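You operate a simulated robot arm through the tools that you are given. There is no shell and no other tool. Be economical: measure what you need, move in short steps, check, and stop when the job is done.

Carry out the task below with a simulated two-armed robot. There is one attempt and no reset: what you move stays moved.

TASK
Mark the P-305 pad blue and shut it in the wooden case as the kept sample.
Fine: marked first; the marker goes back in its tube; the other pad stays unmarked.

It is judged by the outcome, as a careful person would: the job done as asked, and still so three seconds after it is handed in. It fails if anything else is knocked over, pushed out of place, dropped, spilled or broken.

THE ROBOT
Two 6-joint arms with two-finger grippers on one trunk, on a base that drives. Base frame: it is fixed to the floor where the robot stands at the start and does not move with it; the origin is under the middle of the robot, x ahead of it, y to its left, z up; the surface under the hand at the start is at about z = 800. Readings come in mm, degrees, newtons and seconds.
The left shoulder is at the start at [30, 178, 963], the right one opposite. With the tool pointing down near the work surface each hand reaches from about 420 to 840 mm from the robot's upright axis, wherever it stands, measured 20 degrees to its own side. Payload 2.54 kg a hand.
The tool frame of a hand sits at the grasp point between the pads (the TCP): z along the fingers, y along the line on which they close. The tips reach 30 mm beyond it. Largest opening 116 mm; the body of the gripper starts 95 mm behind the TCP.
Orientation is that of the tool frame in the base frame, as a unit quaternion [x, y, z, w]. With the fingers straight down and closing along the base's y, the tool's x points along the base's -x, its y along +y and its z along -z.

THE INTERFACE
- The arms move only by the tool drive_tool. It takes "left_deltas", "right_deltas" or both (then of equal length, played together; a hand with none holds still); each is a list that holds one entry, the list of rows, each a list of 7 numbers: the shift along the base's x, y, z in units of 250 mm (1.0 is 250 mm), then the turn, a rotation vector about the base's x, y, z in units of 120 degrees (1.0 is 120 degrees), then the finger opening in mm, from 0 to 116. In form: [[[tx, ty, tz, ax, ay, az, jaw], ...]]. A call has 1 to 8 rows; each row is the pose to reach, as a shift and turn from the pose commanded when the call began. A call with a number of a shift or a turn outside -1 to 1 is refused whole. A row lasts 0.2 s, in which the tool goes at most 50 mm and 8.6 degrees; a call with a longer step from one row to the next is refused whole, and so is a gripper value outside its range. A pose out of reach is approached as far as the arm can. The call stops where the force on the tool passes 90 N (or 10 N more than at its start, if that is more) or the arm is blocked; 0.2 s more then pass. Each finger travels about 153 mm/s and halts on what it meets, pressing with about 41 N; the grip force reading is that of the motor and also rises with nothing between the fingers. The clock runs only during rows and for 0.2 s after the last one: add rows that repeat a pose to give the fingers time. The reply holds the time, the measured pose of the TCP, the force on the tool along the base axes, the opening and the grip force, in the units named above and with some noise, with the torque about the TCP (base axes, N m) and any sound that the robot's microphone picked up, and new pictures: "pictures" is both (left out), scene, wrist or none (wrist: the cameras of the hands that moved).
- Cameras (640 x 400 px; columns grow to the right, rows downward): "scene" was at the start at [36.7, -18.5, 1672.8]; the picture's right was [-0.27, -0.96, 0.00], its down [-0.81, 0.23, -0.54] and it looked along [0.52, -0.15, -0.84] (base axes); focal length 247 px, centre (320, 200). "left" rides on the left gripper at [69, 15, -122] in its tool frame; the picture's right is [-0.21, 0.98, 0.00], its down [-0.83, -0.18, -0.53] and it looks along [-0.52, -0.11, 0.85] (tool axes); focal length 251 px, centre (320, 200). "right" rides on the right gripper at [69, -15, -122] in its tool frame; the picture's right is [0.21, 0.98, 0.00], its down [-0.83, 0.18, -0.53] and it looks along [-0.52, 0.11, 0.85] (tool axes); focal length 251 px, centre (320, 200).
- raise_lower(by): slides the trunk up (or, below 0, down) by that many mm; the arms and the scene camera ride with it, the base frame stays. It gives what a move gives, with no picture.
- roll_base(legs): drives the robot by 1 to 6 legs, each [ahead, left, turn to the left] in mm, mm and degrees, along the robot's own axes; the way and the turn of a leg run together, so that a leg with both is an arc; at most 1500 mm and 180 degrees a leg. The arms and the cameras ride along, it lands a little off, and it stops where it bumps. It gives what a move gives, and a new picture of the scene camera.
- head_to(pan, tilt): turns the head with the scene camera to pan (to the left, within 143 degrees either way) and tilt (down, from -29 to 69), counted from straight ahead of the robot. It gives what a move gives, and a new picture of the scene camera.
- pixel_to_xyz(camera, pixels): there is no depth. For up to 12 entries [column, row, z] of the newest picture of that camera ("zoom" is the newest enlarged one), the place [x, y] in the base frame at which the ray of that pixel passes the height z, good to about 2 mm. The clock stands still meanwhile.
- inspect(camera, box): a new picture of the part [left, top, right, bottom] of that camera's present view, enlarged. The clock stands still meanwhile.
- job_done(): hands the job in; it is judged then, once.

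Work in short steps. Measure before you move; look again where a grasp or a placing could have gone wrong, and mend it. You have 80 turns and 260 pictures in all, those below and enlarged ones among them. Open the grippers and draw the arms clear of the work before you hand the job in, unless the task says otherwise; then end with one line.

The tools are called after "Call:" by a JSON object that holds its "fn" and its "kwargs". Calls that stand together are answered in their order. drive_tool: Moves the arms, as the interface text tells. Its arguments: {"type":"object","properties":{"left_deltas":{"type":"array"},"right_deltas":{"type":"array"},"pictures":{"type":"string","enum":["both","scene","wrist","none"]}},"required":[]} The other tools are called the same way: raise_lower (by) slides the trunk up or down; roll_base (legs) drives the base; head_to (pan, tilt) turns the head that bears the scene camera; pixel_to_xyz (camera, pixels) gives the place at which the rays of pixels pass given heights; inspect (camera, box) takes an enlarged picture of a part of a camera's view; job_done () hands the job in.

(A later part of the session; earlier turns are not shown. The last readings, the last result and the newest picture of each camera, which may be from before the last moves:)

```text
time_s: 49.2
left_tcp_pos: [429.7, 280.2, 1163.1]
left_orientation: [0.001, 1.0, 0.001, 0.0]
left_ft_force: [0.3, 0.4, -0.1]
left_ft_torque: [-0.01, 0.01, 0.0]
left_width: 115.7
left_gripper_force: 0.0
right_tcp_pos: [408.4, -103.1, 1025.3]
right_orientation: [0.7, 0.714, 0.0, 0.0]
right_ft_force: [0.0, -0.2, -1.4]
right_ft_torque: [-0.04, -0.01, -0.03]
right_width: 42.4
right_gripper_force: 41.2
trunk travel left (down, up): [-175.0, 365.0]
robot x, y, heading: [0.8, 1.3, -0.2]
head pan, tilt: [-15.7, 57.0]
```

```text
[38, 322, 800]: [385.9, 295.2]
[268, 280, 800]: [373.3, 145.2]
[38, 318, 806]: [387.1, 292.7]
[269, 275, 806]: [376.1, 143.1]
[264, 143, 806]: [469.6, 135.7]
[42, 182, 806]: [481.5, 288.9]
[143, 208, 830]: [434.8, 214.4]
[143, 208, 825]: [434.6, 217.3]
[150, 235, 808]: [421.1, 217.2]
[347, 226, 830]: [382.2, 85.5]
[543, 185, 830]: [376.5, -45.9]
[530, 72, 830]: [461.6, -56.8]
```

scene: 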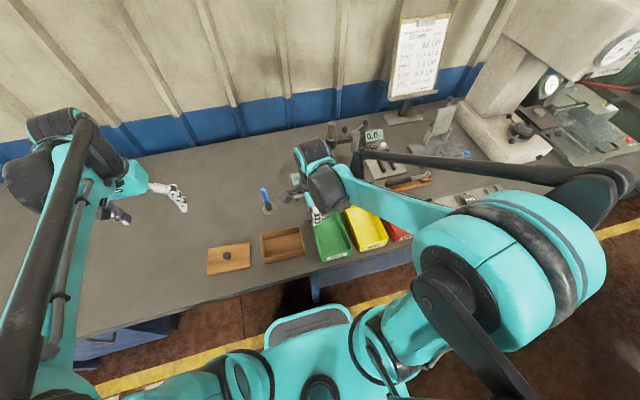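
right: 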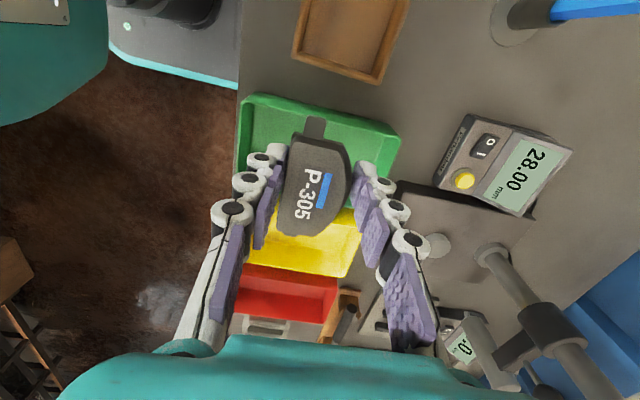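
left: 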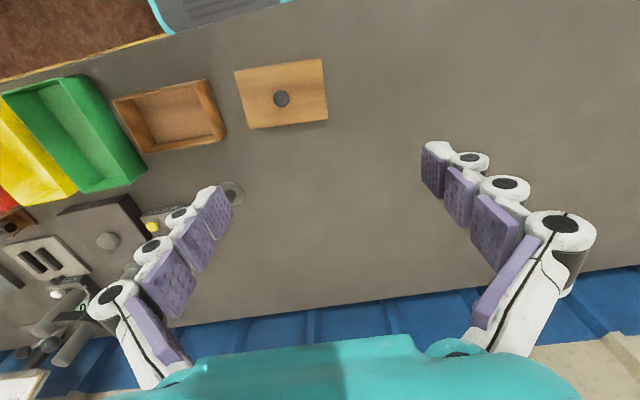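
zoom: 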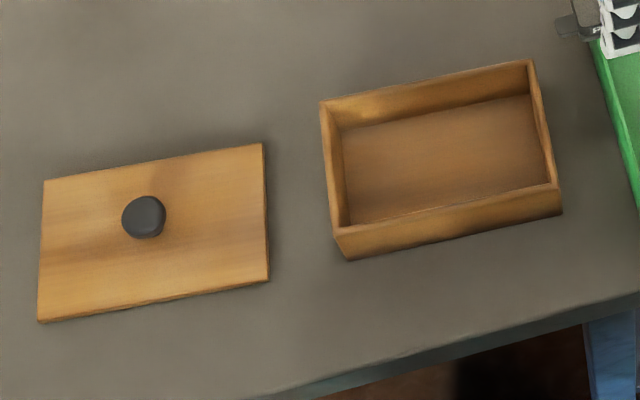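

Case rim is at z≈845, centre ≈(415,17), turned about -3.5°, inside about 91×132. I move the pad over it with yaw -4.5°, TCP at (415,25), and look.

Call:
{"fn": "drive_tool", "kwargs": {"right_deltas": [[[0.005, 0.12, 0, 0, 0, -0.01, 30], [0.012, 0.24, 0, 0, 0, -0.02, 30], [0.02, 0.36, 0, 0, 0, -0.03, 30], [0.025, 0.46, 0, 0, 0, -0.0375, 30], [0.027, 0.512, 0, 0, 0, -0.0375, 30], [0.027, 0.512, -0.16, 0, 0, -0.0375, 30], [0.027, 0.512, -0.3, 0, 0, -0.0375, 30]]]}}

Call:
{"fn": "inspect", "kwargs": {"camera": "scene", "box": [230, 190, 330, 280]}}

```text
time_s: 50.8
left_tcp_pos: [430.6, 279.4, 1163.1]
left_orientation: [0.0, 1.0, 0.0, 0.0]
left_ft_force: [0.2, -0.3, -0.4]
left_ft_torque: [-0.02, -0.02, 0.0]
left_width: 115.9
left_gripper_force: 0.0
right_tcp_pos: [416.5, 24.1, 950.8]
right_orientation: [0.728, 0.685, -0.001, 0.0]
right_ft_force: [0.6, -0.2, -2.6]
right_ft_torque: [0.05, -0.01, -0.02]
right_width: 42.1
right_gripper_force: 41.3
trunk travel left (down, up): [-175.0, 365.0]
robot x, y, heading: [1.9, -2.2, -0.2]
head pan, tilt: [-15.7, 57.0]
```

scene: 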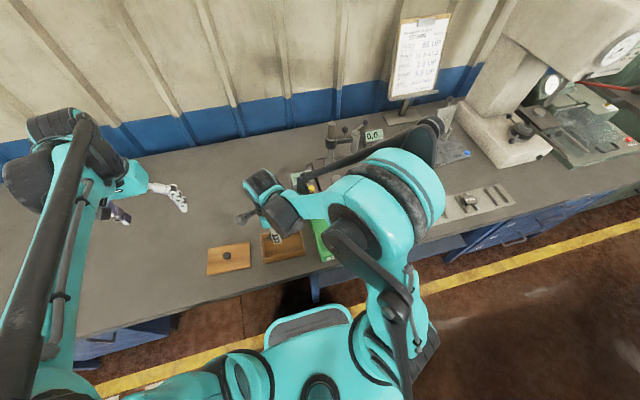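
right: 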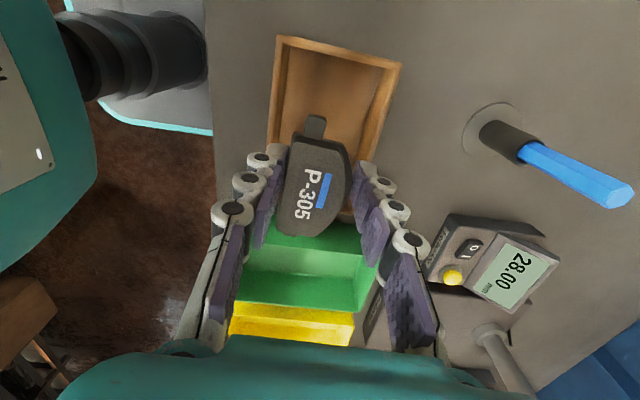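

```text
4.44 times, centred on (280, 235) of scene
```

zoom: 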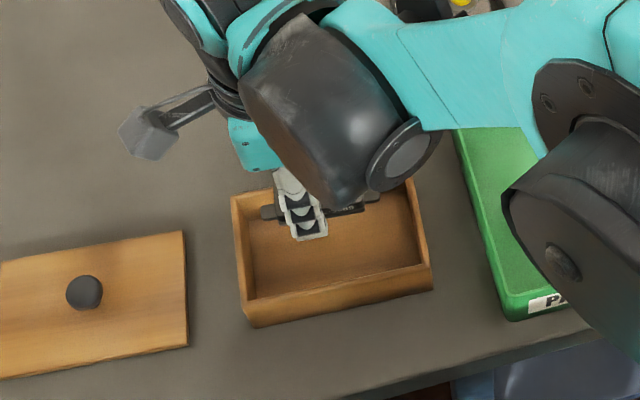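

I check the rim from the right wrist view at z=845.

Call:
{"fn": "pixel_to_xyz", "kwargs": {"camera": "right", "pixels": [[277, 36, 845], [403, 64, 845], [268, 140, 845], [375, 155, 845], [287, 50, 845], [392, 72, 845], [283, 130, 845], [368, 150, 845]]}}

Call:
{"fn": "inspect", "kwargs": {"camera": "right", "box": [240, 20, 420, 240]}}

```text
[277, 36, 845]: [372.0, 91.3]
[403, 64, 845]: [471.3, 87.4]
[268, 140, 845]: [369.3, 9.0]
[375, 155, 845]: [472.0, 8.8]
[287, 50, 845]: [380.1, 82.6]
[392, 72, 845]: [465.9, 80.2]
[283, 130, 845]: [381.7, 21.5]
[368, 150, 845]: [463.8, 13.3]
```

```text
1.82 times, centred on (330, 130) of right
```

zoom: 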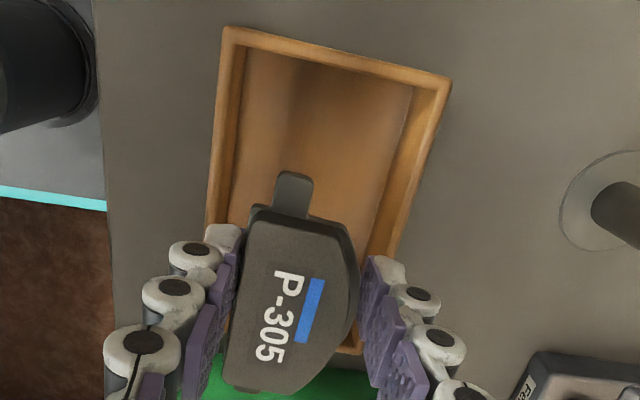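

Inner walls run x≈379–463 here, so centre is ≈420; I shift +4 mm x, +1.5 mm y and lower to TCP z≈880 just above the rim.

Call:
{"fn": "drive_tool", "kwargs": {"right_deltas": [[[0.016, 0.006, -0.08, 0, 0, 0, 30], [0.016, 0.006, -0.18, 0, 0, 0, 30], [0.016, 0.006, -0.27, 0, 0, 0, 30], [0.016, 0.006, -0.28, 0, 0, 0, 30]]], "pictures": "none"}}

Call:
{"fn": "inspect", "kwargs": {"camera": "right", "box": [220, 60, 420, 240]}}

Call:
{"fn": "inspect", "kwargs": {"camera": "scene", "box": [250, 210, 314, 270]}}

```text
time_s: 51.8
left_tcp_pos: [429.2, 278.8, 1163.2]
left_orientation: [0.0, 1.0, -0.001, 0.0]
left_ft_force: [0.3, 1.0, -0.4]
left_ft_torque: [0.01, -0.01, 0.01]
left_width: 116.1
left_gripper_force: 0.1
right_tcp_pos: [418.9, 25.4, 882.3]
right_orientation: [0.728, 0.685, 0.0, 0.0]
right_ft_force: [0.2, -1.3, -1.6]
right_ft_torque: [0.02, -0.06, 0.01]
right_width: 42.6
right_gripper_force: 40.9
trunk travel left (down, up): [-175.0, 365.0]
robot x, y, heading: [2.2, -0.1, 0.0]
head pan, tilt: [-15.7, 57.0]
```

```text
2.22 times, centred on (320, 150) of right
```

zoom: 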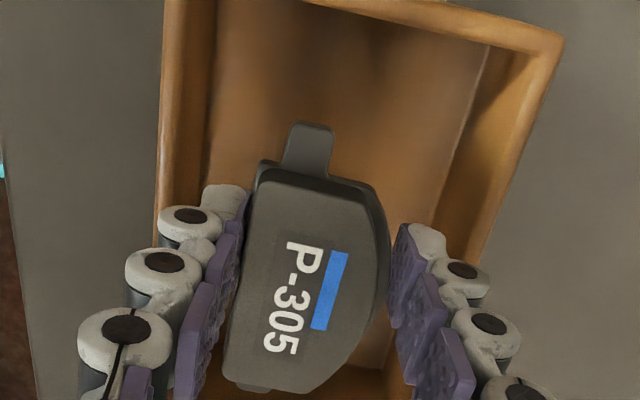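

```text
6.67 times, centred on (282, 240) of scene
```

zoom: 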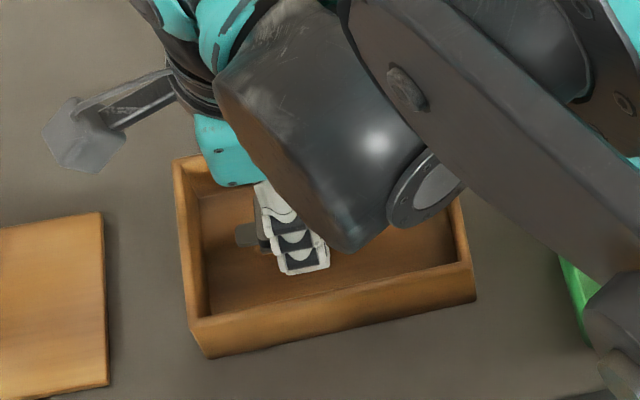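

I measure the finger and knuckle outsides against the inner rim.

Call:
{"fn": "inspect", "kwargs": {"camera": "right", "box": [230, 100, 410, 240]}}

```text
2.86 times, centred on (320, 170) of right
```

zoom: 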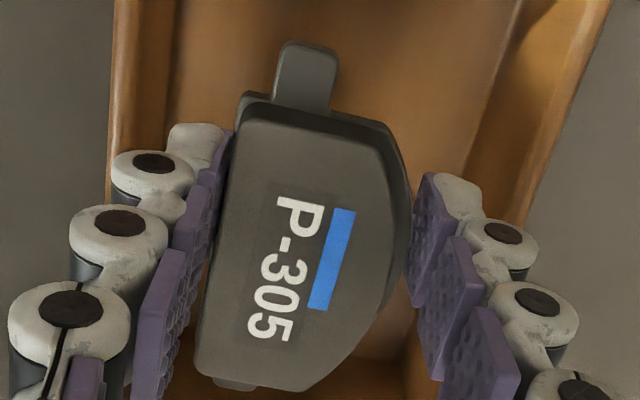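

Call:
{"fn": "pixel_to_xyz", "kwargs": {"camera": "zoom", "pixels": [[170, 130, 856], [483, 195, 856], [112, 175, 868], [540, 250, 868], [70, 225, 888], [580, 310, 888], [168, 100, 845], [133, 100, 845], [545, 120, 845], [510, 120, 845], [112, 100, 845], [575, 90, 845]]}}

```text
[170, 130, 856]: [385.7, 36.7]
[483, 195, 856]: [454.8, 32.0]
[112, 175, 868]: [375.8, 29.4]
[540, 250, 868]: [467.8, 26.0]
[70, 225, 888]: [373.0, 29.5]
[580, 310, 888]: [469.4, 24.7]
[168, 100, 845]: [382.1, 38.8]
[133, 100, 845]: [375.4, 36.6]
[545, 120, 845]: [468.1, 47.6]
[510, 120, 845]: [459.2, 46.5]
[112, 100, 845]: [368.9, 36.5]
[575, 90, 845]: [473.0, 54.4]
```

Finger knuckles (~86 mm across) would foul the 84 mm inner width at this grip. I'll set the pad on the clear table at about (545,170) and regrip it across its length with the left hand, which leaves room in the case's long direction. First up and over, left hand moved aside.

Call:
{"fn": "drive_tool", "kwargs": {"right_deltas": [[[0, 0, 0.16, 0, 0, 0, 30], [0, 0, 0.32, 0, 0, 0, 30], [0.1, 0.116, 0.32, 0, 0, 0, 30], [0.2, 0.232, 0.32, 0, 0, 0, 30], [0.3, 0.348, 0.32, 0, 0, 0, 30], [0.4, 0.464, 0.32, 0, 0, 0, 30], [0.504, 0.58, 0.32, 0, 0, 0, 30], [0.504, 0.58, 0.16, 0, 0, 0, 30]]], "left_deltas": [[[0, 0.08, 0, 0, 0, 0, 100], [0, 0.16, 0, 0, 0, 0, 100], [0, 0.24, 0, 0, 0, 0, 100], [0, 0.32, 0, 0, 0, 0, 100], [0, 0.4, 0, 0, 0, 0, 100], [0, 0.48, 0, 0, 0, 0, 100], [0, 0.48, 0, 0, 0, 0, 100], [0, 0.48, 0, 0, 0, 0, 100]]]}}

```text
time_s: 53.6
left_tcp_pos: [428.8, 400.2, 1160.2]
left_orientation: [0.0, 1.0, 0.001, 0.0]
left_ft_force: [0.4, -0.8, -0.3]
left_ft_torque: [0.02, -0.01, 0.01]
left_width: 100.1
left_gripper_force: 0.1
right_tcp_pos: [545.5, 169.6, 922.1]
right_orientation: [0.728, 0.685, 0.0, 0.0]
right_ft_force: [0.3, 0.3, -1.9]
right_ft_torque: [0.03, 0.02, 0.02]
right_width: 42.3
right_gripper_force: 41.6
trunk travel left (down, up): [-175.0, 365.0]
robot x, y, heading: [0.8, 0.4, 0.2]
head pan, tilt: [-15.7, 57.0]
```

scene: 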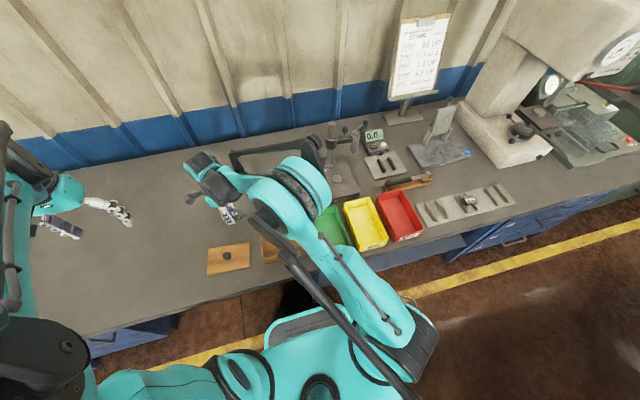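
right: 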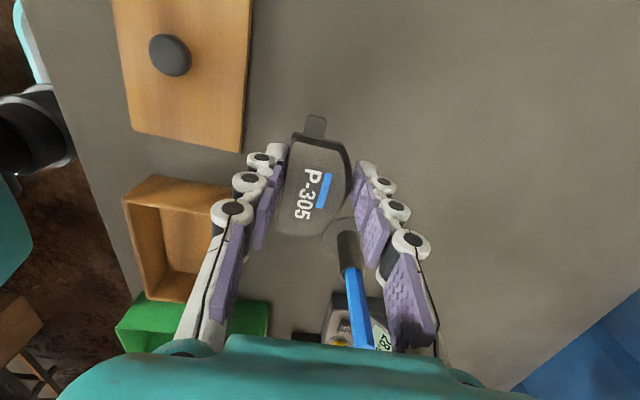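
left: 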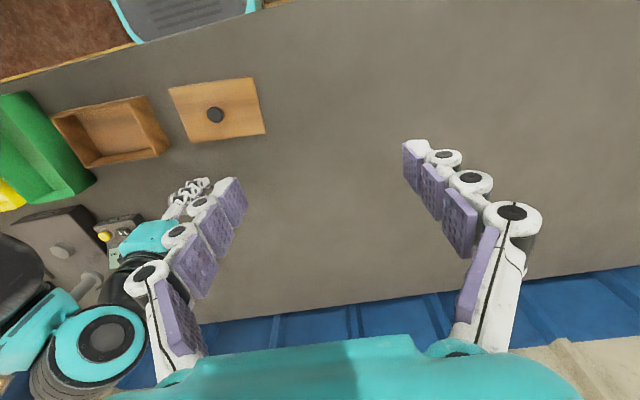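

Clear spot beneath. I lower to TCP z≈835.

Call:
{"fn": "drive_tool", "kwargs": {"right_deltas": [[[0, 0, -0.12, 0, 0, 0, 30], [0, 0, -0.24, 0, 0, 0, 30], [0, 0, -0.32, 0, 0, 0, 30], [0, 0, -0.348, 0, 0, 0, 30]]], "pictures": "none"}}

Call:
{"fn": "drive_tool", "kwargs": {"right_deltas": [[[0, 0, -0.006, 0, 0, 0, 30], [0, 0, -0.012, 0, 0, 0, 30]]], "pictures": "none"}}

```text
time_s: 54.6
left_tcp_pos: [428.9, 401.2, 1160.8]
left_orientation: [-0.001, 1.0, 0.0, 0.0]
left_ft_force: [0.2, 0.3, -0.4]
left_ft_torque: [0.0, -0.01, 0.0]
left_width: 100.0
left_gripper_force: 0.0
right_tcp_pos: [546.7, 169.3, 835.8]
right_orientation: [0.728, 0.685, 0.0, 0.0]
right_ft_force: [0.5, -0.3, -1.9]
right_ft_torque: [0.01, 0.02, -0.03]
right_width: 42.4
right_gripper_force: 40.7
trunk travel left (down, up): [-175.0, 365.0]
robot x, y, heading: [1.4, 0.1, 0.3]
head pan, tilt: [-15.7, 57.0]
```

```text
time_s: 55.2
left_tcp_pos: [428.7, 400.6, 1161.7]
left_orientation: [0.0, 1.0, 0.0, 0.0]
left_ft_force: [1.0, 0.1, -0.1]
left_ft_torque: [0.02, -0.01, -0.02]
left_width: 100.0
left_gripper_force: 0.0
right_tcp_pos: [545.8, 169.1, 831.5]
right_orientation: [0.728, 0.686, 0.0, 0.0]
right_ft_force: [-0.3, -0.1, -1.5]
right_ft_torque: [0.01, -0.01, 0.02]
right_width: 42.3
right_gripper_force: 41.4
trunk travel left (down, up): [-175.0, 365.0]
robot x, y, heading: [-0.1, 1.2, 0.0]
head pan, tilt: [-15.7, 57.0]
```

Still no contact; 2.5 mm more in small rows.

Call:
{"fn": "drive_tool", "kwargs": {"right_deltas": [[[0, 0, -0.004, 0, 0, 0, 30], [0, 0, -0.008, 0, 0, 0, 30]]], "pictures": "none"}}

```text
time_s: 55.8
left_tcp_pos: [428.5, 400.8, 1161.5]
left_orientation: [0.0, 1.0, 0.0, -0.001]
left_ft_force: [0.0, -0.3, 0.2]
left_ft_torque: [0.03, 0.01, -0.03]
left_width: 99.9
left_gripper_force: 0.1
right_tcp_pos: [544.9, 172.0, 829.4]
right_orientation: [0.728, 0.685, 0.001, 0.0]
right_ft_force: [0.1, 0.3, -0.9]
right_ft_torque: [0.04, -0.04, -0.01]
right_width: 42.4
right_gripper_force: 40.8
trunk travel left (down, up): [-175.0, 365.0]
robot x, y, heading: [-1.2, 2.1, -0.1]
head pan, tilt: [-15.7, 57.0]
```

Call:
{"fn": "drive_tool", "kwargs": {"right_deltas": [[[0, 0, -0.004, 0, 0, 0, 30], [0, 0, -0.005, 0, 0, 0, 30]]], "pictures": "none"}}

```text
time_s: 56.4
left_tcp_pos: [429.5, 400.3, 1162.0]
left_orientation: [-0.001, 1.0, 0.0, 0.0]
left_ft_force: [0.1, -0.9, -0.3]
left_ft_torque: [-0.01, 0.04, 0.0]
left_width: 100.0
left_gripper_force: 0.0
right_tcp_pos: [545.5, 169.7, 828.5]
right_orientation: [0.728, 0.685, 0.001, 0.0]
right_ft_force: [8.3, 3.8, 20.7]
right_ft_torque: [0.13, 0.09, -0.03]
right_width: 42.3
right_gripper_force: 40.9
trunk travel left (down, up): [-175.0, 365.0]
robot x, y, heading: [-1.8, 0.2, -0.0]
head pan, tilt: [-15.7, 57.0]
```

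Contact. I ease up 1 mm, open, and lift away.

Call:
{"fn": "drive_tool", "kwargs": {"right_deltas": [[[0, 0, 0.004, 0, 0, 0, 30], [0, 0, 0.004, 0, 0, 0, 46], [0, 0, 0.004, 0, 0, 0, 65], [0, 0, 0.004, 0, 0, 0, 75], [0, 0, 0.1, 0, 0, 0, 75], [0, 0, 0.28, 0, 0, 0, 75], [0, 0, 0.44, 0, 0, 0, 75]]], "pictures": "wrist"}}

Call:
{"fn": "inspect", "kwargs": {"camera": "right", "box": [240, 60, 400, 180]}}

```text
time_s: 58.0
left_tcp_pos: [429.1, 400.8, 1161.4]
left_orientation: [0.0, 1.0, -0.001, 0.0]
left_ft_force: [0.4, 0.6, 0.0]
left_ft_torque: [-0.01, -0.01, 0.0]
left_width: 99.9
left_gripper_force: 0.1
right_tcp_pos: [542.8, 171.5, 939.1]
right_orientation: [0.728, 0.685, 0.001, 0.0]
right_ft_force: [-0.1, -0.3, -0.1]
right_ft_torque: [-0.01, 0.0, -0.02]
right_width: 75.1
right_gripper_force: 0.0
trunk travel left (down, up): [-175.0, 365.0]
robot x, y, heading: [1.1, 0.2, -0.2]
head pan, tilt: [-15.7, 57.0]
```

right: 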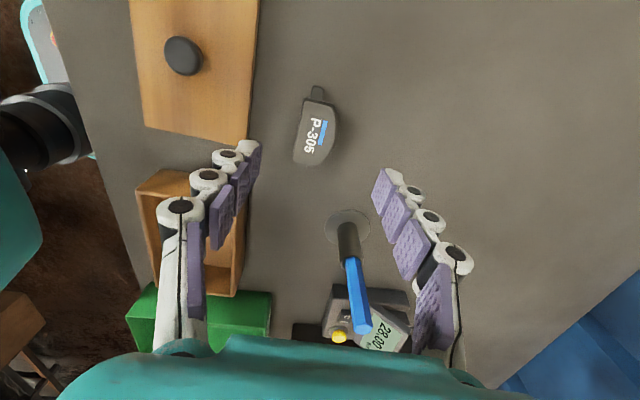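

```text
3.33 times, centred on (320, 120) of right
```

zoom: 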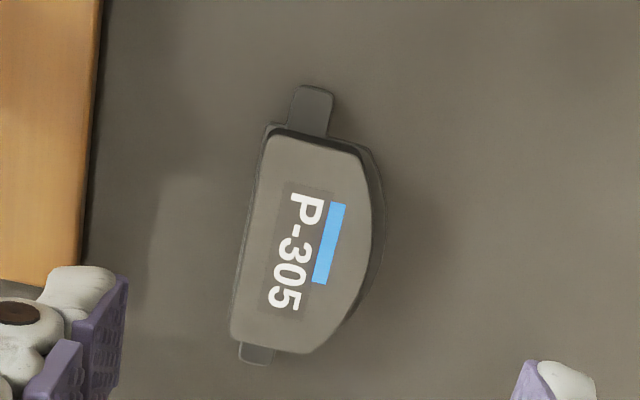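

Pad sits flat on the table. I measure its block sides (top z≈817) and ears.

Call:
{"fn": "pixel_to_xyz", "kwargs": {"camera": "zoom", "pixels": [[275, 133, 817], [358, 160, 817], [233, 340, 817], [305, 352, 817], [372, 230, 817], [252, 240, 817], [315, 87, 806], [255, 362, 806], [385, 220, 806]]}}

```text
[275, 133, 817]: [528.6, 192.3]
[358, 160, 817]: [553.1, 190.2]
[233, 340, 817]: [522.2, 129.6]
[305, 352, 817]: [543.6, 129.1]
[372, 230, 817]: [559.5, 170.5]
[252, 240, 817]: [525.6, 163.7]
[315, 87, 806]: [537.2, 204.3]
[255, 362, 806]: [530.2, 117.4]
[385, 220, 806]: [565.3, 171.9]
```

Block ends are centred on (536.5,160.5), axis at ≈-5°. I first withdraw the right hand up and to the right.

Call:
{"fn": "drive_tool", "kwargs": {"right_deltas": [[[0, 0, 0.16, 0, 0, 0, 75], [0, 0, 0.32, 0, 0, 0, 75], [-0.08, -0.15, 0.38, 0, 0, 0, 75], [-0.16, -0.32, 0.4, 0, 0, 0, 75], [-0.25, -0.49, 0.4, 0, 0, 0, 75], [-0.33, -0.66, 0.4, 0, 0, 0, 75], [-0.4, -0.83, 0.4, 0, 0, 0, 75], [-0.45, -1.0, 0.4, 0, 0, 0, 75]]], "pictures": "none"}}

Call:
{"fn": "drive_tool", "kwargs": {"right_deltas": [[[0, -0.16, 0, 0, 0, 0.07, 75], [0, -0.32, 0, 0, 0, 0.14, 75], [0, -0.48, 0, 0, 0, 0.21, 75], [0, -0.64, 0, 0, 0, 0.28, 75], [0, -0.72, 0, 0, 0, 0.35, 75], [0, -0.8, 0, 0, 0, 0.42, 75], [0, -0.88, 0, 0, 0, 0.49, 75], [0, -0.96, 0, 0, 0, 0.56, 75]]], "left_deltas": [[[0.06, -0.12, -0.08, 0, 0, 0, 90], [0.12, -0.24, -0.16, 0, 0, 0, 90], [0.18, -0.36, -0.24, 0, 0, 0, 90], [0.24, -0.48, -0.32, 0, 0, 0, 90], [0.3, -0.6, -0.4, 0, 0, -0.01, 90], [0.36, -0.72, -0.5, 0, 0, -0.02, 90], [0.42, -0.84, -0.6, 0, 0, -0.03, 90], [0.43, -0.956, -0.7, 0, 0, -0.042, 90]]]}}

```text
time_s: 59.8
left_tcp_pos: [428.2, 399.5, 1162.1]
left_orientation: [0.001, 1.0, 0.0, 0.0]
left_ft_force: [0.4, -0.7, 0.0]
left_ft_torque: [0.04, -0.04, 0.04]
left_width: 99.9
left_gripper_force: 0.0
right_tcp_pos: [430.2, -83.2, 1040.5]
right_orientation: [0.728, 0.685, 0.0, 0.0]
right_ft_force: [-0.1, -0.8, 0.5]
right_ft_torque: [0.03, 0.0, 0.03]
right_width: 75.3
right_gripper_force: 0.0
trunk travel left (down, up): [-175.0, 365.0]
robot x, y, heading: [1.5, 1.5, 0.2]
head pan, tilt: [-15.7, 57.0]
```

```text
time_s: 61.6
left_tcp_pos: [539.5, 159.8, 985.5]
left_orientation: [0.044, 0.999, 0.001, 0.0]
left_ft_force: [0.1, 0.0, -0.2]
left_ft_torque: [0.0, 0.04, 0.01]
left_width: 90.1
left_gripper_force: 0.0
right_tcp_pos: [433.3, -321.2, 1037.6]
right_orientation: [0.227, 0.974, 0.0, -0.001]
right_ft_force: [0.5, -0.4, -0.6]
right_ft_torque: [0.01, 0.03, 0.02]
right_width: 75.1
right_gripper_force: 0.0
trunk travel left (down, up): [-175.0, 365.0]
robot x, y, heading: [-0.4, -1.6, 0.1]
head pan, tilt: [-15.7, 57.0]
```

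scene: 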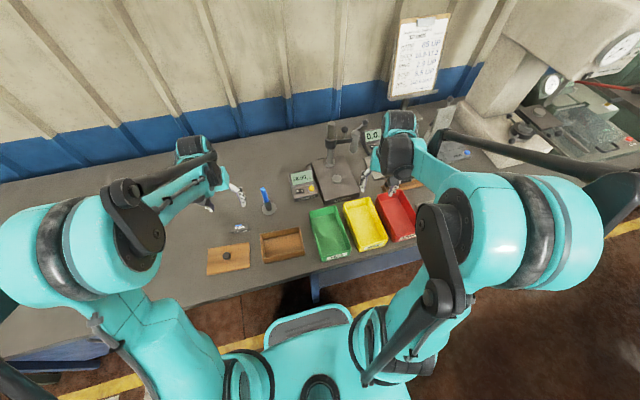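
right: 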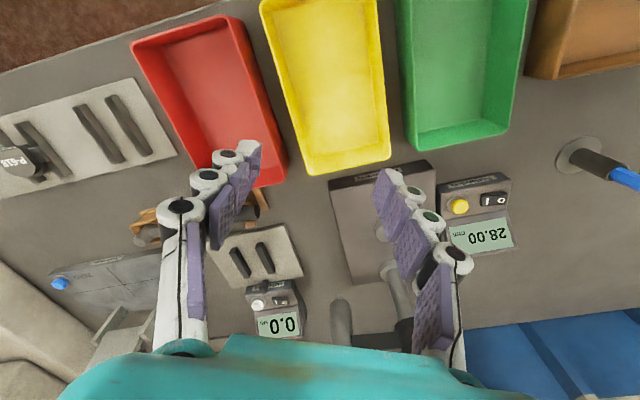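
left: 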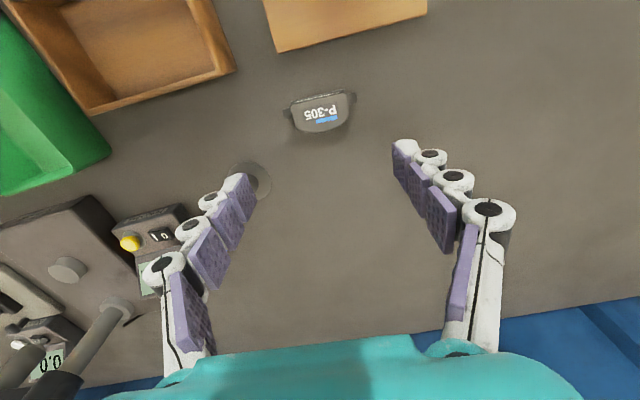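

I check the pad's ears in the left view: (286,117) and (354,97).

Call:
{"fn": "inspect", "kwargs": {"camera": "left", "box": [270, 70, 370, 150]}}

Call:
{"fn": "pixel_to_xyz", "kwargs": {"camera": "left", "pixels": [[285, 116, 805], [354, 97, 805], [290, 105, 817], [347, 91, 817], [320, 132, 812]]}}

```text
5.00 times, centred on (320, 110) of left
```

zoom: 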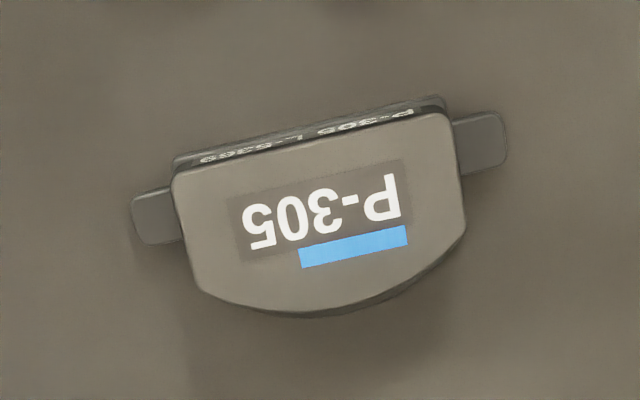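

```text
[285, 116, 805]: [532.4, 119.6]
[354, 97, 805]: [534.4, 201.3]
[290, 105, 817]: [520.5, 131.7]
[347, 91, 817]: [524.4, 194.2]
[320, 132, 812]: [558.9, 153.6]
```

Consistent: centre ≈(535,161). I lower the left hand to TCP z≈850 with 76 mm opening.

Call:
{"fn": "drive_tool", "kwargs": {"left_deltas": [[[-0.004, 0, -0.16, 0, 0, 0, 80], [-0.004, 0, -0.32, 0, 0, 0, 78], [-0.004, 0, -0.46, 0, 0, 0, 78], [-0.004, 0, -0.54, 0, 0, 0, 78]]], "pictures": "none"}}

Call:
{"fn": "inspect", "kwargs": {"camera": "left", "box": [220, 70, 420, 210]}}

```text
time_s: 62.6
left_tcp_pos: [537.3, 161.2, 852.1]
left_orientation: [0.044, 0.999, 0.0, 0.0]
left_ft_force: [-0.3, 0.7, -0.7]
left_ft_torque: [0.0, -0.02, 0.01]
left_width: 78.2
left_gripper_force: 0.1
right_tcp_pos: [433.5, -319.5, 1038.5]
right_orientation: [0.227, 0.974, 0.0, 0.001]
right_ft_force: [1.1, 0.1, -0.3]
right_ft_torque: [-0.01, -0.01, 0.01]
right_width: 74.9
right_gripper_force: 0.1
trunk travel left (down, up): [-175.0, 365.0]
robot x, y, heading: [1.2, 0.7, 0.0]
head pan, tilt: [-15.7, 57.0]
```

```text
2.86 times, centred on (320, 140) of left
```

zoom: 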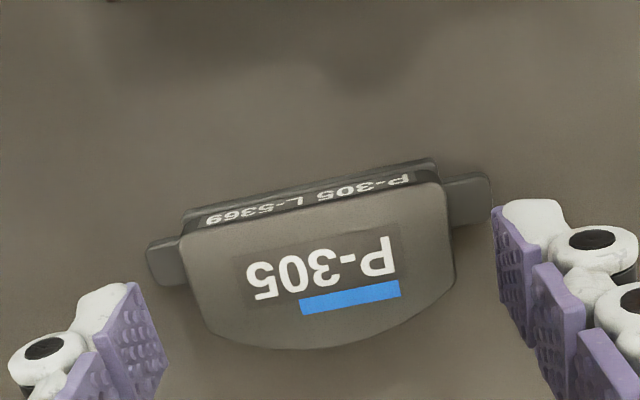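

Well centred. I lower 12 mm toward the ears and read the force.

Call:
{"fn": "drive_tool", "kwargs": {"left_deltas": [[[0, 0, -0.02, 0, 0, 0, 76], [0, 0, -0.036, 0, 0, 0, 74], [0, 0, -0.048, 0, 0, 0, 72]]], "pictures": "none"}}

Call:
{"fn": "inspect", "kwargs": {"camera": "left", "box": [220, 90, 420, 230]}}

```text
time_s: 63.4
left_tcp_pos: [537.4, 159.6, 842.4]
left_orientation: [0.044, 0.999, -0.001, -0.001]
left_ft_force: [-0.3, 0.2, 0.1]
left_ft_torque: [0.0, 0.01, 0.05]
left_width: 72.4
left_gripper_force: 0.1
right_tcp_pos: [432.7, -320.8, 1037.6]
right_orientation: [0.227, 0.974, 0.0, 0.0]
right_ft_force: [0.0, 1.2, 1.4]
right_ft_torque: [0.03, 0.05, 0.01]
right_width: 75.0
right_gripper_force: 0.0
trunk travel left (down, up): [-175.0, 365.0]
robot x, y, heading: [-1.6, 1.2, -0.2]
head pan, tilt: [-15.7, 57.0]
```

```text
2.86 times, centred on (320, 160) of left
```

zoom: 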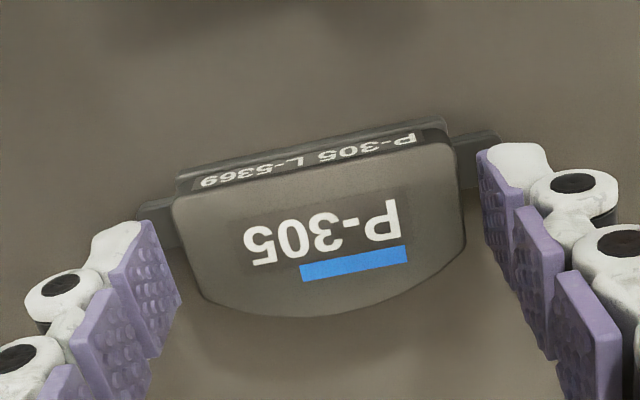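

Alignment good. I lower in 1.5 mm steps until tips touch the ears.

Call:
{"fn": "drive_tool", "kwargs": {"left_deltas": [[[0, 0, -0.006, 0, 0, 0, 72], [0, 0, -0.01, 0, 0, 0, 72]]], "pictures": "none"}}

```text
time_s: 64.0
left_tcp_pos: [536.6, 161.9, 836.6]
left_orientation: [0.044, 0.999, 0.0, 0.0]
left_ft_force: [0.8, -0.1, 0.0]
left_ft_torque: [-0.01, 0.02, -0.03]
left_width: 72.1
left_gripper_force: 0.0
right_tcp_pos: [432.1, -321.3, 1036.9]
right_orientation: [0.227, 0.974, 0.001, 0.0]
right_ft_force: [-0.4, -0.3, -0.4]
right_ft_torque: [-0.02, -0.02, -0.03]
right_width: 75.2
right_gripper_force: 0.2
trunk travel left (down, up): [-175.0, 365.0]
robot x, y, heading: [-0.5, -3.7, -0.1]
head pan, tilt: [-15.7, 57.0]
```

Call:
{"fn": "drive_tool", "kwargs": {"left_deltas": [[[0, 0, -0.004, 0, 0, 0, 72], [0, 0, -0.007, 0, 0, 0, 72]]], "pictures": "none"}}

```text
time_s: 64.6
left_tcp_pos: [535.8, 161.1, 835.3]
left_orientation: [0.043, 0.999, 0.0, 0.0]
left_ft_force: [-0.4, 0.4, 0.0]
left_ft_torque: [0.03, 0.0, -0.01]
left_width: 71.7
left_gripper_force: 0.0
right_tcp_pos: [433.3, -320.8, 1037.6]
right_orientation: [0.227, 0.974, 0.0, 0.0]
right_ft_force: [-0.3, 0.7, -0.7]
right_ft_torque: [0.0, -0.03, 0.01]
right_width: 75.2
right_gripper_force: 0.0
trunk travel left (down, up): [-175.0, 365.0]
robot x, y, heading: [0.1, 0.2, -0.1]
head pan, tilt: [-15.7, 57.0]
```

Tips are just above the ears at ≈805.5 with no contact; I close on the block.

Call:
{"fn": "drive_tool", "kwargs": {"left_deltas": [[[0, 0, 0, 0, 0, 0, 66], [0, 0, 0, 0, 0, 0, 60], [0, 0, 0, 0, 0, 0, 54], [0, 0, 0, 0, 0, 0, 50]]], "pictures": "none"}}

Call:
{"fn": "inspect", "kwargs": {"camera": "left", "box": [220, 90, 420, 230]}}

```text
time_s: 65.6
left_tcp_pos: [535.8, 162.3, 835.9]
left_orientation: [0.044, 0.999, 0.0, 0.001]
left_ft_force: [2.1, 0.3, 3.0]
left_ft_torque: [-0.19, -0.03, 0.05]
left_width: 62.9
left_gripper_force: 41.3
right_tcp_pos: [432.3, -320.3, 1038.4]
right_orientation: [0.227, 0.974, 0.0, 0.0]
right_ft_force: [0.5, 0.2, -0.8]
right_ft_torque: [-0.01, 0.03, -0.01]
right_width: 74.8
right_gripper_force: 0.1
trunk travel left (down, up): [-175.0, 365.0]
robot x, y, heading: [-2.1, -0.9, 0.1]
head pan, tilt: [-15.7, 57.0]
```

```text
2.86 times, centred on (320, 160) of left
```

zoom: 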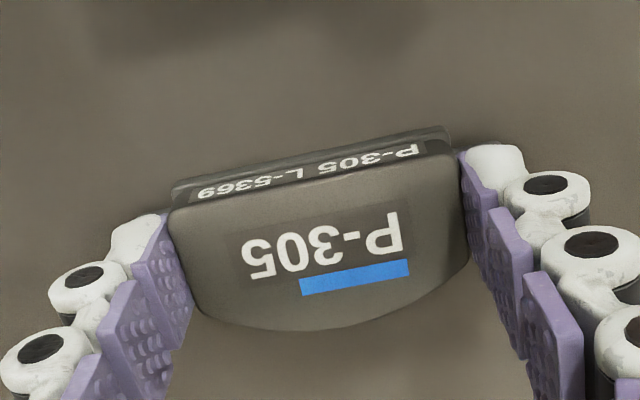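

Good hold at 62.9 mm. I lift 5 mm and check.

Call:
{"fn": "drive_tool", "kwargs": {"left_deltas": [[[0, 0, 0.008, 0, 0, 0, 50], [0, 0, 0.024, 0, 0, 0, 50], [0, 0, 0.024, 0, 0, 0, 50]]], "pictures": "none"}}

Call:
{"fn": "inspect", "kwargs": {"camera": "left", "box": [220, 90, 420, 230]}}

```text
time_s: 66.4
left_tcp_pos: [536.9, 160.4, 841.1]
left_orientation: [0.044, 0.999, 0.0, 0.0]
left_ft_force: [-0.5, -0.5, -1.0]
left_ft_torque: [0.0, 0.01, 0.0]
left_width: 63.2
left_gripper_force: 41.3
right_tcp_pos: [433.5, -320.4, 1038.4]
right_orientation: [0.227, 0.974, 0.0, -0.001]
right_ft_force: [0.3, -0.4, -0.6]
right_ft_torque: [0.0, -0.01, -0.01]
right_width: 74.8
right_gripper_force: 0.1
trunk travel left (down, up): [-175.0, 365.0]
robot x, y, heading: [0.1, -3.3, 0.0]
head pan, tilt: [-15.7, 57.0]
```

```text
2.86 times, centred on (320, 160) of left
```

zoom: 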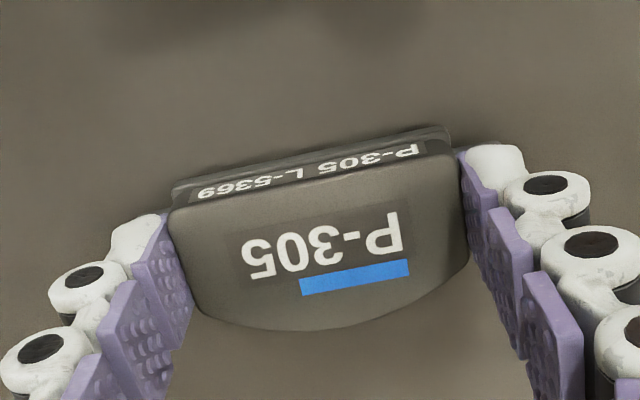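

Firmly held. I lift 100 mm and carry it over the case, TCP to (412,16), yaw +1.5°.

Call:
{"fn": "drive_tool", "kwargs": {"left_deltas": [[[0, 0, 0.12, 0, 0, 0, 50], [0, 0, 0.26, 0, 0, 0, 50], [0, 0, 0.4, 0, 0, 0, 50], [-0.1, -0.116, 0.4, 0, 0, 0.004, 50], [-0.2, -0.232, 0.4, 0, 0, 0.008, 50], [-0.3, -0.348, 0.4, 0, 0, 0.0125, 50], [-0.4, -0.464, 0.4, 0, 0, 0.0125, 50], [-0.498, -0.58, 0.4, 0, 0, 0.0125, 50]]]}}

Call:
{"fn": "inspect", "kwargs": {"camera": "left", "box": [180, 20, 460, 220]}}

```text
time_s: 68.2
left_tcp_pos: [410.5, 14.1, 941.7]
left_orientation: [0.03, 1.0, 0.0, 0.0]
left_ft_force: [-0.8, -0.5, -1.2]
left_ft_torque: [0.02, 0.01, 0.01]
left_width: 63.0
left_gripper_force: 41.3
right_tcp_pos: [431.4, -321.2, 1038.2]
right_orientation: [0.227, 0.974, 0.0, 0.001]
right_ft_force: [0.0, -0.3, 0.4]
right_ft_torque: [0.01, -0.01, 0.0]
right_width: 75.4
right_gripper_force: 0.0
trunk travel left (down, up): [-175.0, 365.0]
robot x, y, heading: [-2.6, -1.0, 0.3]
head pan, tilt: [-15.7, 57.0]
```

scene: 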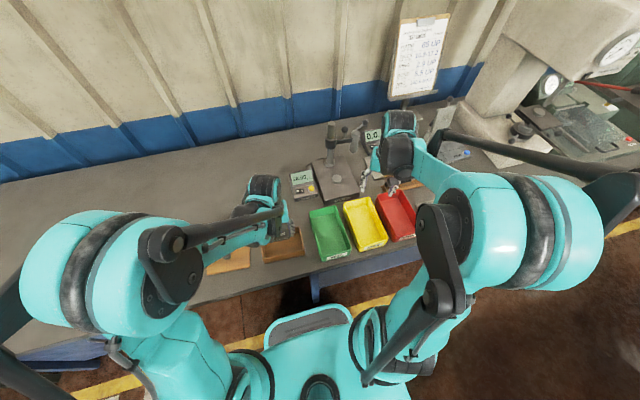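
left: 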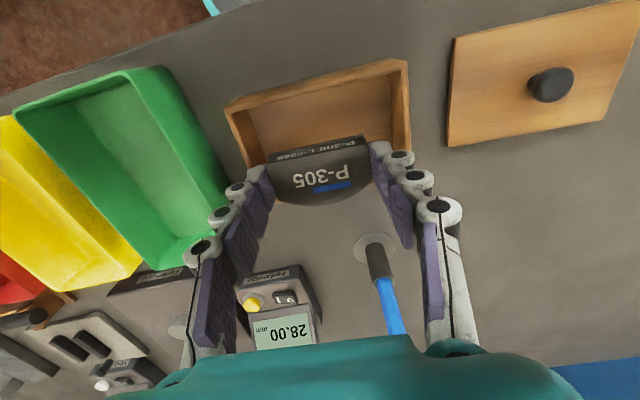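

```text
2.00 times, centred on (320, 120) of left
```

zoom: 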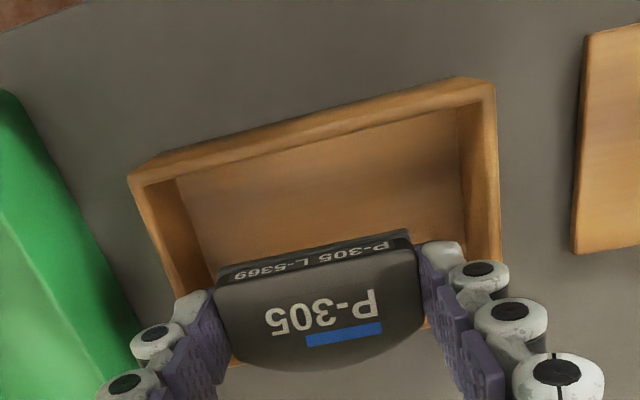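

I measure the rim in this view (z=845).

Call:
{"fn": "pixel_to_xyz", "kwargs": {"camera": "zoom", "pixels": [[128, 180, 845], [492, 82, 845], [172, 182, 845], [462, 108, 845], [178, 270, 845], [500, 245, 845], [470, 235, 845], [210, 275, 845], [185, 283, 845]]}}

```text
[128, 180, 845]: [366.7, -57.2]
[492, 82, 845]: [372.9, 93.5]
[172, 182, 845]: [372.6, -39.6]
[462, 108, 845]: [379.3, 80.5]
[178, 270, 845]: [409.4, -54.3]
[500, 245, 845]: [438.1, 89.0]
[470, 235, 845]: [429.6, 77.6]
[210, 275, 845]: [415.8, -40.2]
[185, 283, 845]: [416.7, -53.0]
```

Case centre ≈(420,17.5); pad is centred in x, I shift +2 mm y and lower to TCP z≈885.

Call:
{"fn": "drive_tool", "kwargs": {"left_deltas": [[[0.003, 0.008, -0.1, 0, 0, 0, 50], [0.003, 0.008, -0.2, 0, 0, 0, 50], [0.003, 0.008, -0.228, 0, 0, 0, 50]]], "pictures": "none"}}

Call:
{"fn": "inspect", "kwargs": {"camera": "left", "box": [180, 40, 460, 240]}}

```text
time_s: 69.0
left_tcp_pos: [411.8, 17.0, 884.7]
left_orientation: [0.031, 1.0, 0.0, 0.001]
left_ft_force: [0.2, 0.0, -2.8]
left_ft_torque: [0.01, -0.01, -0.03]
left_width: 63.1
left_gripper_force: 41.2
right_tcp_pos: [432.5, -320.6, 1038.1]
right_orientation: [0.228, 0.974, 0.001, 0.0]
right_ft_force: [0.2, -0.2, -0.5]
right_ft_torque: [-0.01, -0.01, 0.0]
right_width: 74.9
right_gripper_force: 0.0
trunk travel left (down, up): [-175.0, 365.0]
robot x, y, heading: [-0.6, -1.1, 0.2]
head pan, tilt: [-15.7, 57.0]
```

```text
2.00 times, centred on (320, 140) of left
```

zoom: 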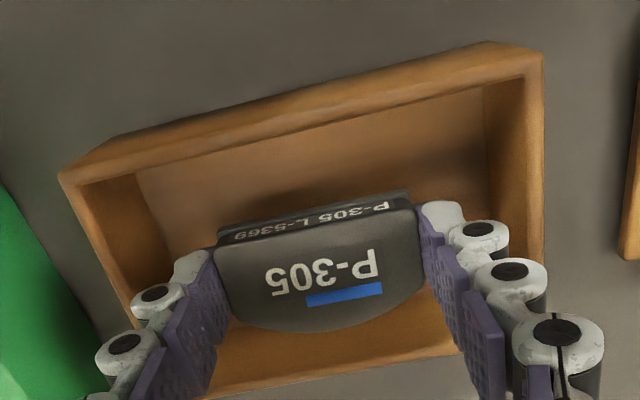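

Inside the rim with more space on the +y side; I shift +3 mm y and lower to TCP z≈851.

Call:
{"fn": "drive_tool", "kwargs": {"left_deltas": [[[0, 0.012, -0.03, 0, 0, 0, 50], [0, 0.012, -0.07, 0, 0, 0, 50], [0, 0.012, -0.11, 0, 0, 0, 50], [0, 0.012, -0.136, 0, 0, 0, 50]]], "pictures": "none"}}

Call:
{"fn": "inspect", "kwargs": {"camera": "left", "box": [180, 60, 460, 260]}}

```text
time_s: 70.0
left_tcp_pos: [412.9, 19.1, 852.0]
left_orientation: [0.03, 1.0, 0.0, 0.0]
left_ft_force: [0.3, 0.6, -1.4]
left_ft_torque: [0.02, 0.01, 0.03]
left_width: 62.9
left_gripper_force: 40.9
right_tcp_pos: [431.2, -320.0, 1037.7]
right_orientation: [0.228, 0.974, 0.0, -0.001]
right_ft_force: [-0.1, -0.2, 0.2]
right_ft_torque: [-0.02, -0.01, -0.02]
right_width: 75.0
right_gripper_force: 0.0
trunk travel left (down, up): [-175.0, 365.0]
robot x, y, heading: [-1.3, -1.1, 0.1]
head pan, tilt: [-15.7, 57.0]
```

```text
2.00 times, centred on (320, 160) of left
```

zoom: 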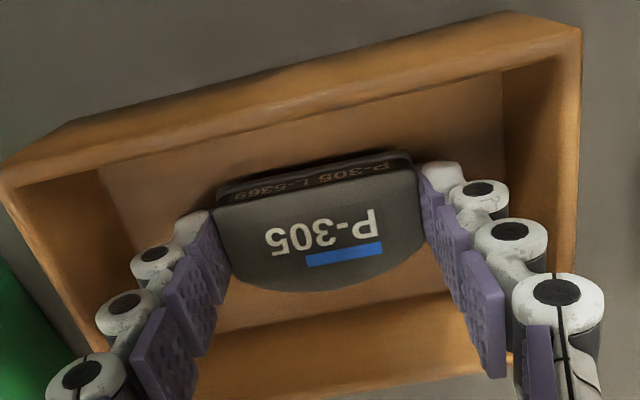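

Clear all round. I lower in 1.5–2 mm steps watching the force.

Call:
{"fn": "drive_tool", "kwargs": {"left_deltas": [[[0, 0, -0.007, 0, 0, 0, 50], [0, 0, -0.014, 0, 0, 0, 50], [0, 0, -0.02, 0, 0, 0, 50]]], "pictures": "none"}}

Call:
{"fn": "drive_tool", "kwargs": {"left_deltas": [[[0, 0, -0.004, 0, 0, 0, 50], [0, 0, -0.008, 0, 0, 0, 50]]], "pictures": "none"}}

```text
time_s: 70.8
left_tcp_pos: [413.1, 19.2, 845.3]
left_orientation: [0.03, 1.0, -0.001, -0.001]
left_ft_force: [0.1, -0.9, -2.7]
left_ft_torque: [-0.01, 0.01, -0.02]
left_width: 62.8
left_gripper_force: 41.0
right_tcp_pos: [432.2, -321.0, 1037.5]
right_orientation: [0.227, 0.974, 0.0, 0.0]
right_ft_force: [0.3, 0.1, 0.0]
right_ft_torque: [-0.02, -0.01, 0.0]
right_width: 75.0
right_gripper_force: 0.1
trunk travel left (down, up): [-175.0, 365.0]
robot x, y, heading: [1.2, 3.3, 0.2]
head pan, tilt: [-15.7, 57.0]
```

```text
time_s: 71.4
left_tcp_pos: [413.0, 21.5, 844.6]
left_orientation: [0.03, 1.0, 0.001, 0.0]
left_ft_force: [-0.1, 0.8, -2.1]
left_ft_torque: [0.02, 0.01, 0.02]
left_width: 63.1
left_gripper_force: 40.7
right_tcp_pos: [432.0, -320.0, 1038.6]
right_orientation: [0.228, 0.974, 0.0, 0.0]
right_ft_force: [-0.8, 0.0, 0.4]
right_ft_torque: [0.03, 0.01, -0.02]
right_width: 74.9
right_gripper_force: 0.1
trunk travel left (down, up): [-175.0, 365.0]
robot x, y, heading: [1.5, -1.2, 0.1]
head pan, tilt: [-15.7, 57.0]
```

Call:
{"fn": "drive_tool", "kwargs": {"left_deltas": [[[0, 0, -0.004, 0, 0, 0, 50], [0, 0, -0.007, 0, 0, 0, 50]]], "pictures": "none"}}

```text
time_s: 72.0
left_tcp_pos: [412.7, 21.2, 843.2]
left_orientation: [0.03, 1.0, 0.0, 0.0]
left_ft_force: [-0.2, 0.1, -2.4]
left_ft_torque: [-0.01, 0.01, -0.01]
left_width: 62.8
left_gripper_force: 41.2
right_tcp_pos: [433.3, -320.5, 1036.8]
right_orientation: [0.227, 0.974, 0.0, 0.001]
right_ft_force: [0.2, -1.2, -0.1]
right_ft_torque: [-0.01, 0.0, -0.01]
right_width: 75.0
right_gripper_force: 0.1
trunk travel left (down, up): [-175.0, 365.0]
robot x, y, heading: [-0.4, 1.4, 0.2]
head pan, tilt: [-15.7, 57.0]
```

No contact yet; two further small steps, each readable for contact.

Call:
{"fn": "drive_tool", "kwargs": {"left_deltas": [[[0, 0, -0.003, 0, 0, 0, 50], [0, 0, -0.006, 0, 0, 0, 50]]], "pictures": "none"}}

Call:
{"fn": "drive_tool", "kwargs": {"left_deltas": [[[0, 0, -0.002, 0, 0, 0, 50], [0, 0, -0.004, 0, 0, 0, 50]]], "pictures": "none"}}

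```text
time_s: 72.6
left_tcp_pos: [413.2, 20.5, 841.6]
left_orientation: [0.031, 1.0, 0.0, 0.0]
left_ft_force: [7.8, 1.5, 29.3]
left_ft_torque: [0.07, -0.15, 0.0]
left_width: 63.5
left_gripper_force: 41.2
right_tcp_pos: [432.0, -321.1, 1038.0]
right_orientation: [0.228, 0.974, 0.0, 0.001]
right_ft_force: [-0.9, 0.4, -0.3]
right_ft_torque: [0.0, 0.03, 0.0]
right_width: 75.1
right_gripper_force: 0.1
trunk travel left (down, up): [-175.0, 365.0]
robot x, y, heading: [-4.5, -2.8, 0.1]
head pan, tilt: [-15.7, 57.0]
```

```text
time_s: 73.2
left_tcp_pos: [411.9, 21.6, 840.4]
left_orientation: [0.031, 1.0, 0.0, 0.001]
left_ft_force: [6.7, 0.3, 29.7]
left_ft_torque: [0.01, -0.2, -0.01]
left_width: 63.4
left_gripper_force: 41.0
right_tcp_pos: [432.5, -321.2, 1039.5]
right_orientation: [0.228, 0.974, 0.0, 0.001]
right_ft_force: [0.5, -0.6, 0.3]
right_ft_torque: [0.0, 0.03, 0.0]
right_width: 74.7
right_gripper_force: 0.1
trunk travel left (down, up): [-175.0, 365.0]
robot x, y, heading: [-0.3, 0.7, -0.3]
head pan, tilt: [-15.7, 57.0]
```

Pad rests on the case floor. I ease 1 mm up, open to 70 mm, and rise straight out.

Call:
{"fn": "drive_tool", "kwargs": {"left_deltas": [[[0, 0, 0.005, 0, 0, 0, 60], [0, 0, 0.005, 0, 0, 0, 66], [0, 0, 0.005, 0, 0, 0, 70], [0, 0, 0.03, 0, 0, 0, 70], [0, 0, 0.12, 0, 0, 0, 70], [0, 0, 0.28, 0, 0, 0, 70], [0, 0, 0.46, 0, 0, 0, 70], [0, 0, 0.64, 0, 0, 0, 70]]]}}

Call:
{"fn": "inspect", "kwargs": {"camera": "left", "box": [200, 0, 620, 260]}}

```text
time_s: 75.0
left_tcp_pos: [411.6, 20.0, 1000.8]
left_orientation: [0.03, 1.0, 0.0, 0.0]
left_ft_force: [0.6, 0.6, -0.1]
left_ft_torque: [0.03, -0.04, 0.0]
left_width: 69.8
left_gripper_force: 0.0
right_tcp_pos: [431.2, -320.7, 1037.5]
right_orientation: [0.227, 0.974, 0.0, 0.0]
right_ft_force: [0.6, 0.0, 0.0]
right_ft_torque: [-0.03, -0.04, 0.03]
right_width: 75.1
right_gripper_force: 0.0
trunk travel left (down, up): [-175.0, 365.0]
robot x, y, heading: [-1.1, 1.2, 0.0]
head pan, tilt: [-15.7, 57.0]
```

scene: 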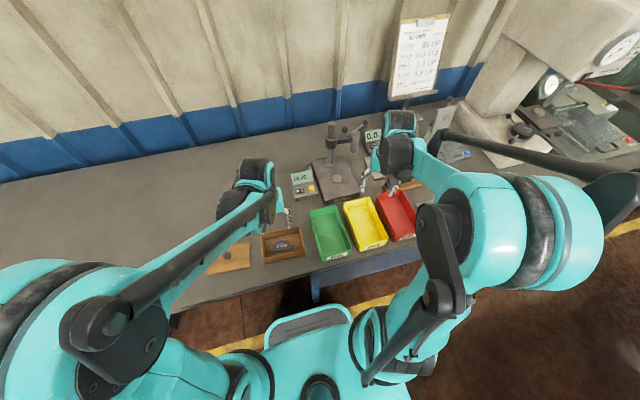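
left: 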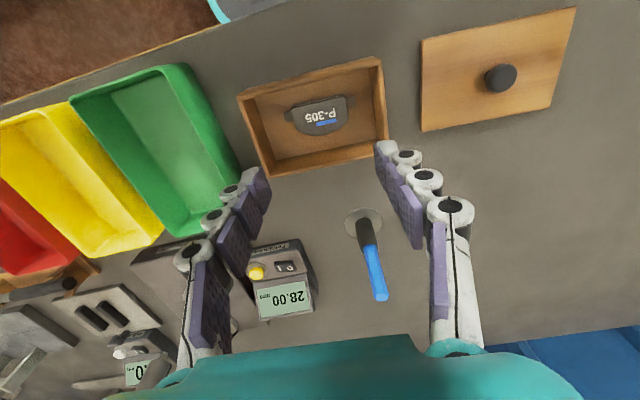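

```text
1.52 times, centred on (410, 130) of left
```

zoom: 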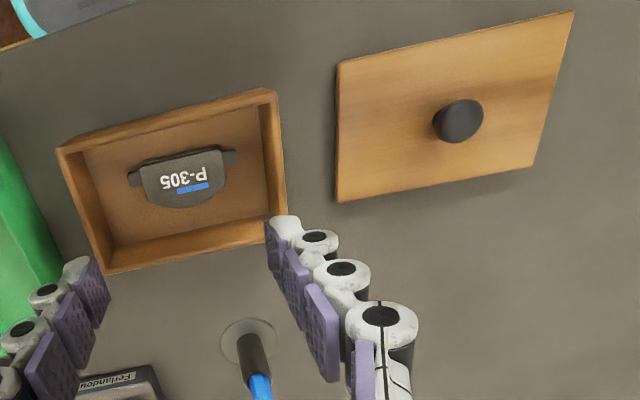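

Pad lies in the case. Now the lid: I measure case rim corners, lid corners and knob in this view.

Call:
{"fn": "pixel_to_xyz", "kwargs": {"camera": "left", "pixels": [[237, 94, 845], [382, 57, 845], [388, 139, 845], [268, 177, 845], [421, 40, 808], [576, 8, 808], [552, 107, 808], [422, 131, 808], [502, 76, 830], [502, 76, 840], [497, 82, 812]]}}

Call:
{"fn": "inspect", "kwargs": {"camera": "left", "box": [400, 0, 600, 140]}}

```text
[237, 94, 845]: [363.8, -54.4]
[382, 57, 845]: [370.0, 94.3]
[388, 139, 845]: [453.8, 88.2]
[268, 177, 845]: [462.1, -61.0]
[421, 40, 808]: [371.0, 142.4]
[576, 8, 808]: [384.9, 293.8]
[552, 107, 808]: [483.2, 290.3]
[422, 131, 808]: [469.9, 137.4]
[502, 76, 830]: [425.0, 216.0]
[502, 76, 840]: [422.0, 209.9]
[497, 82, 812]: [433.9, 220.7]
```

```text
2.86 times, centred on (500, 70) of left
5 turns are left
```

zoom: 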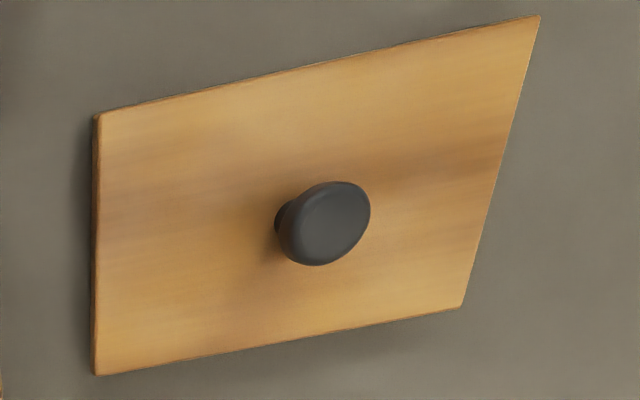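

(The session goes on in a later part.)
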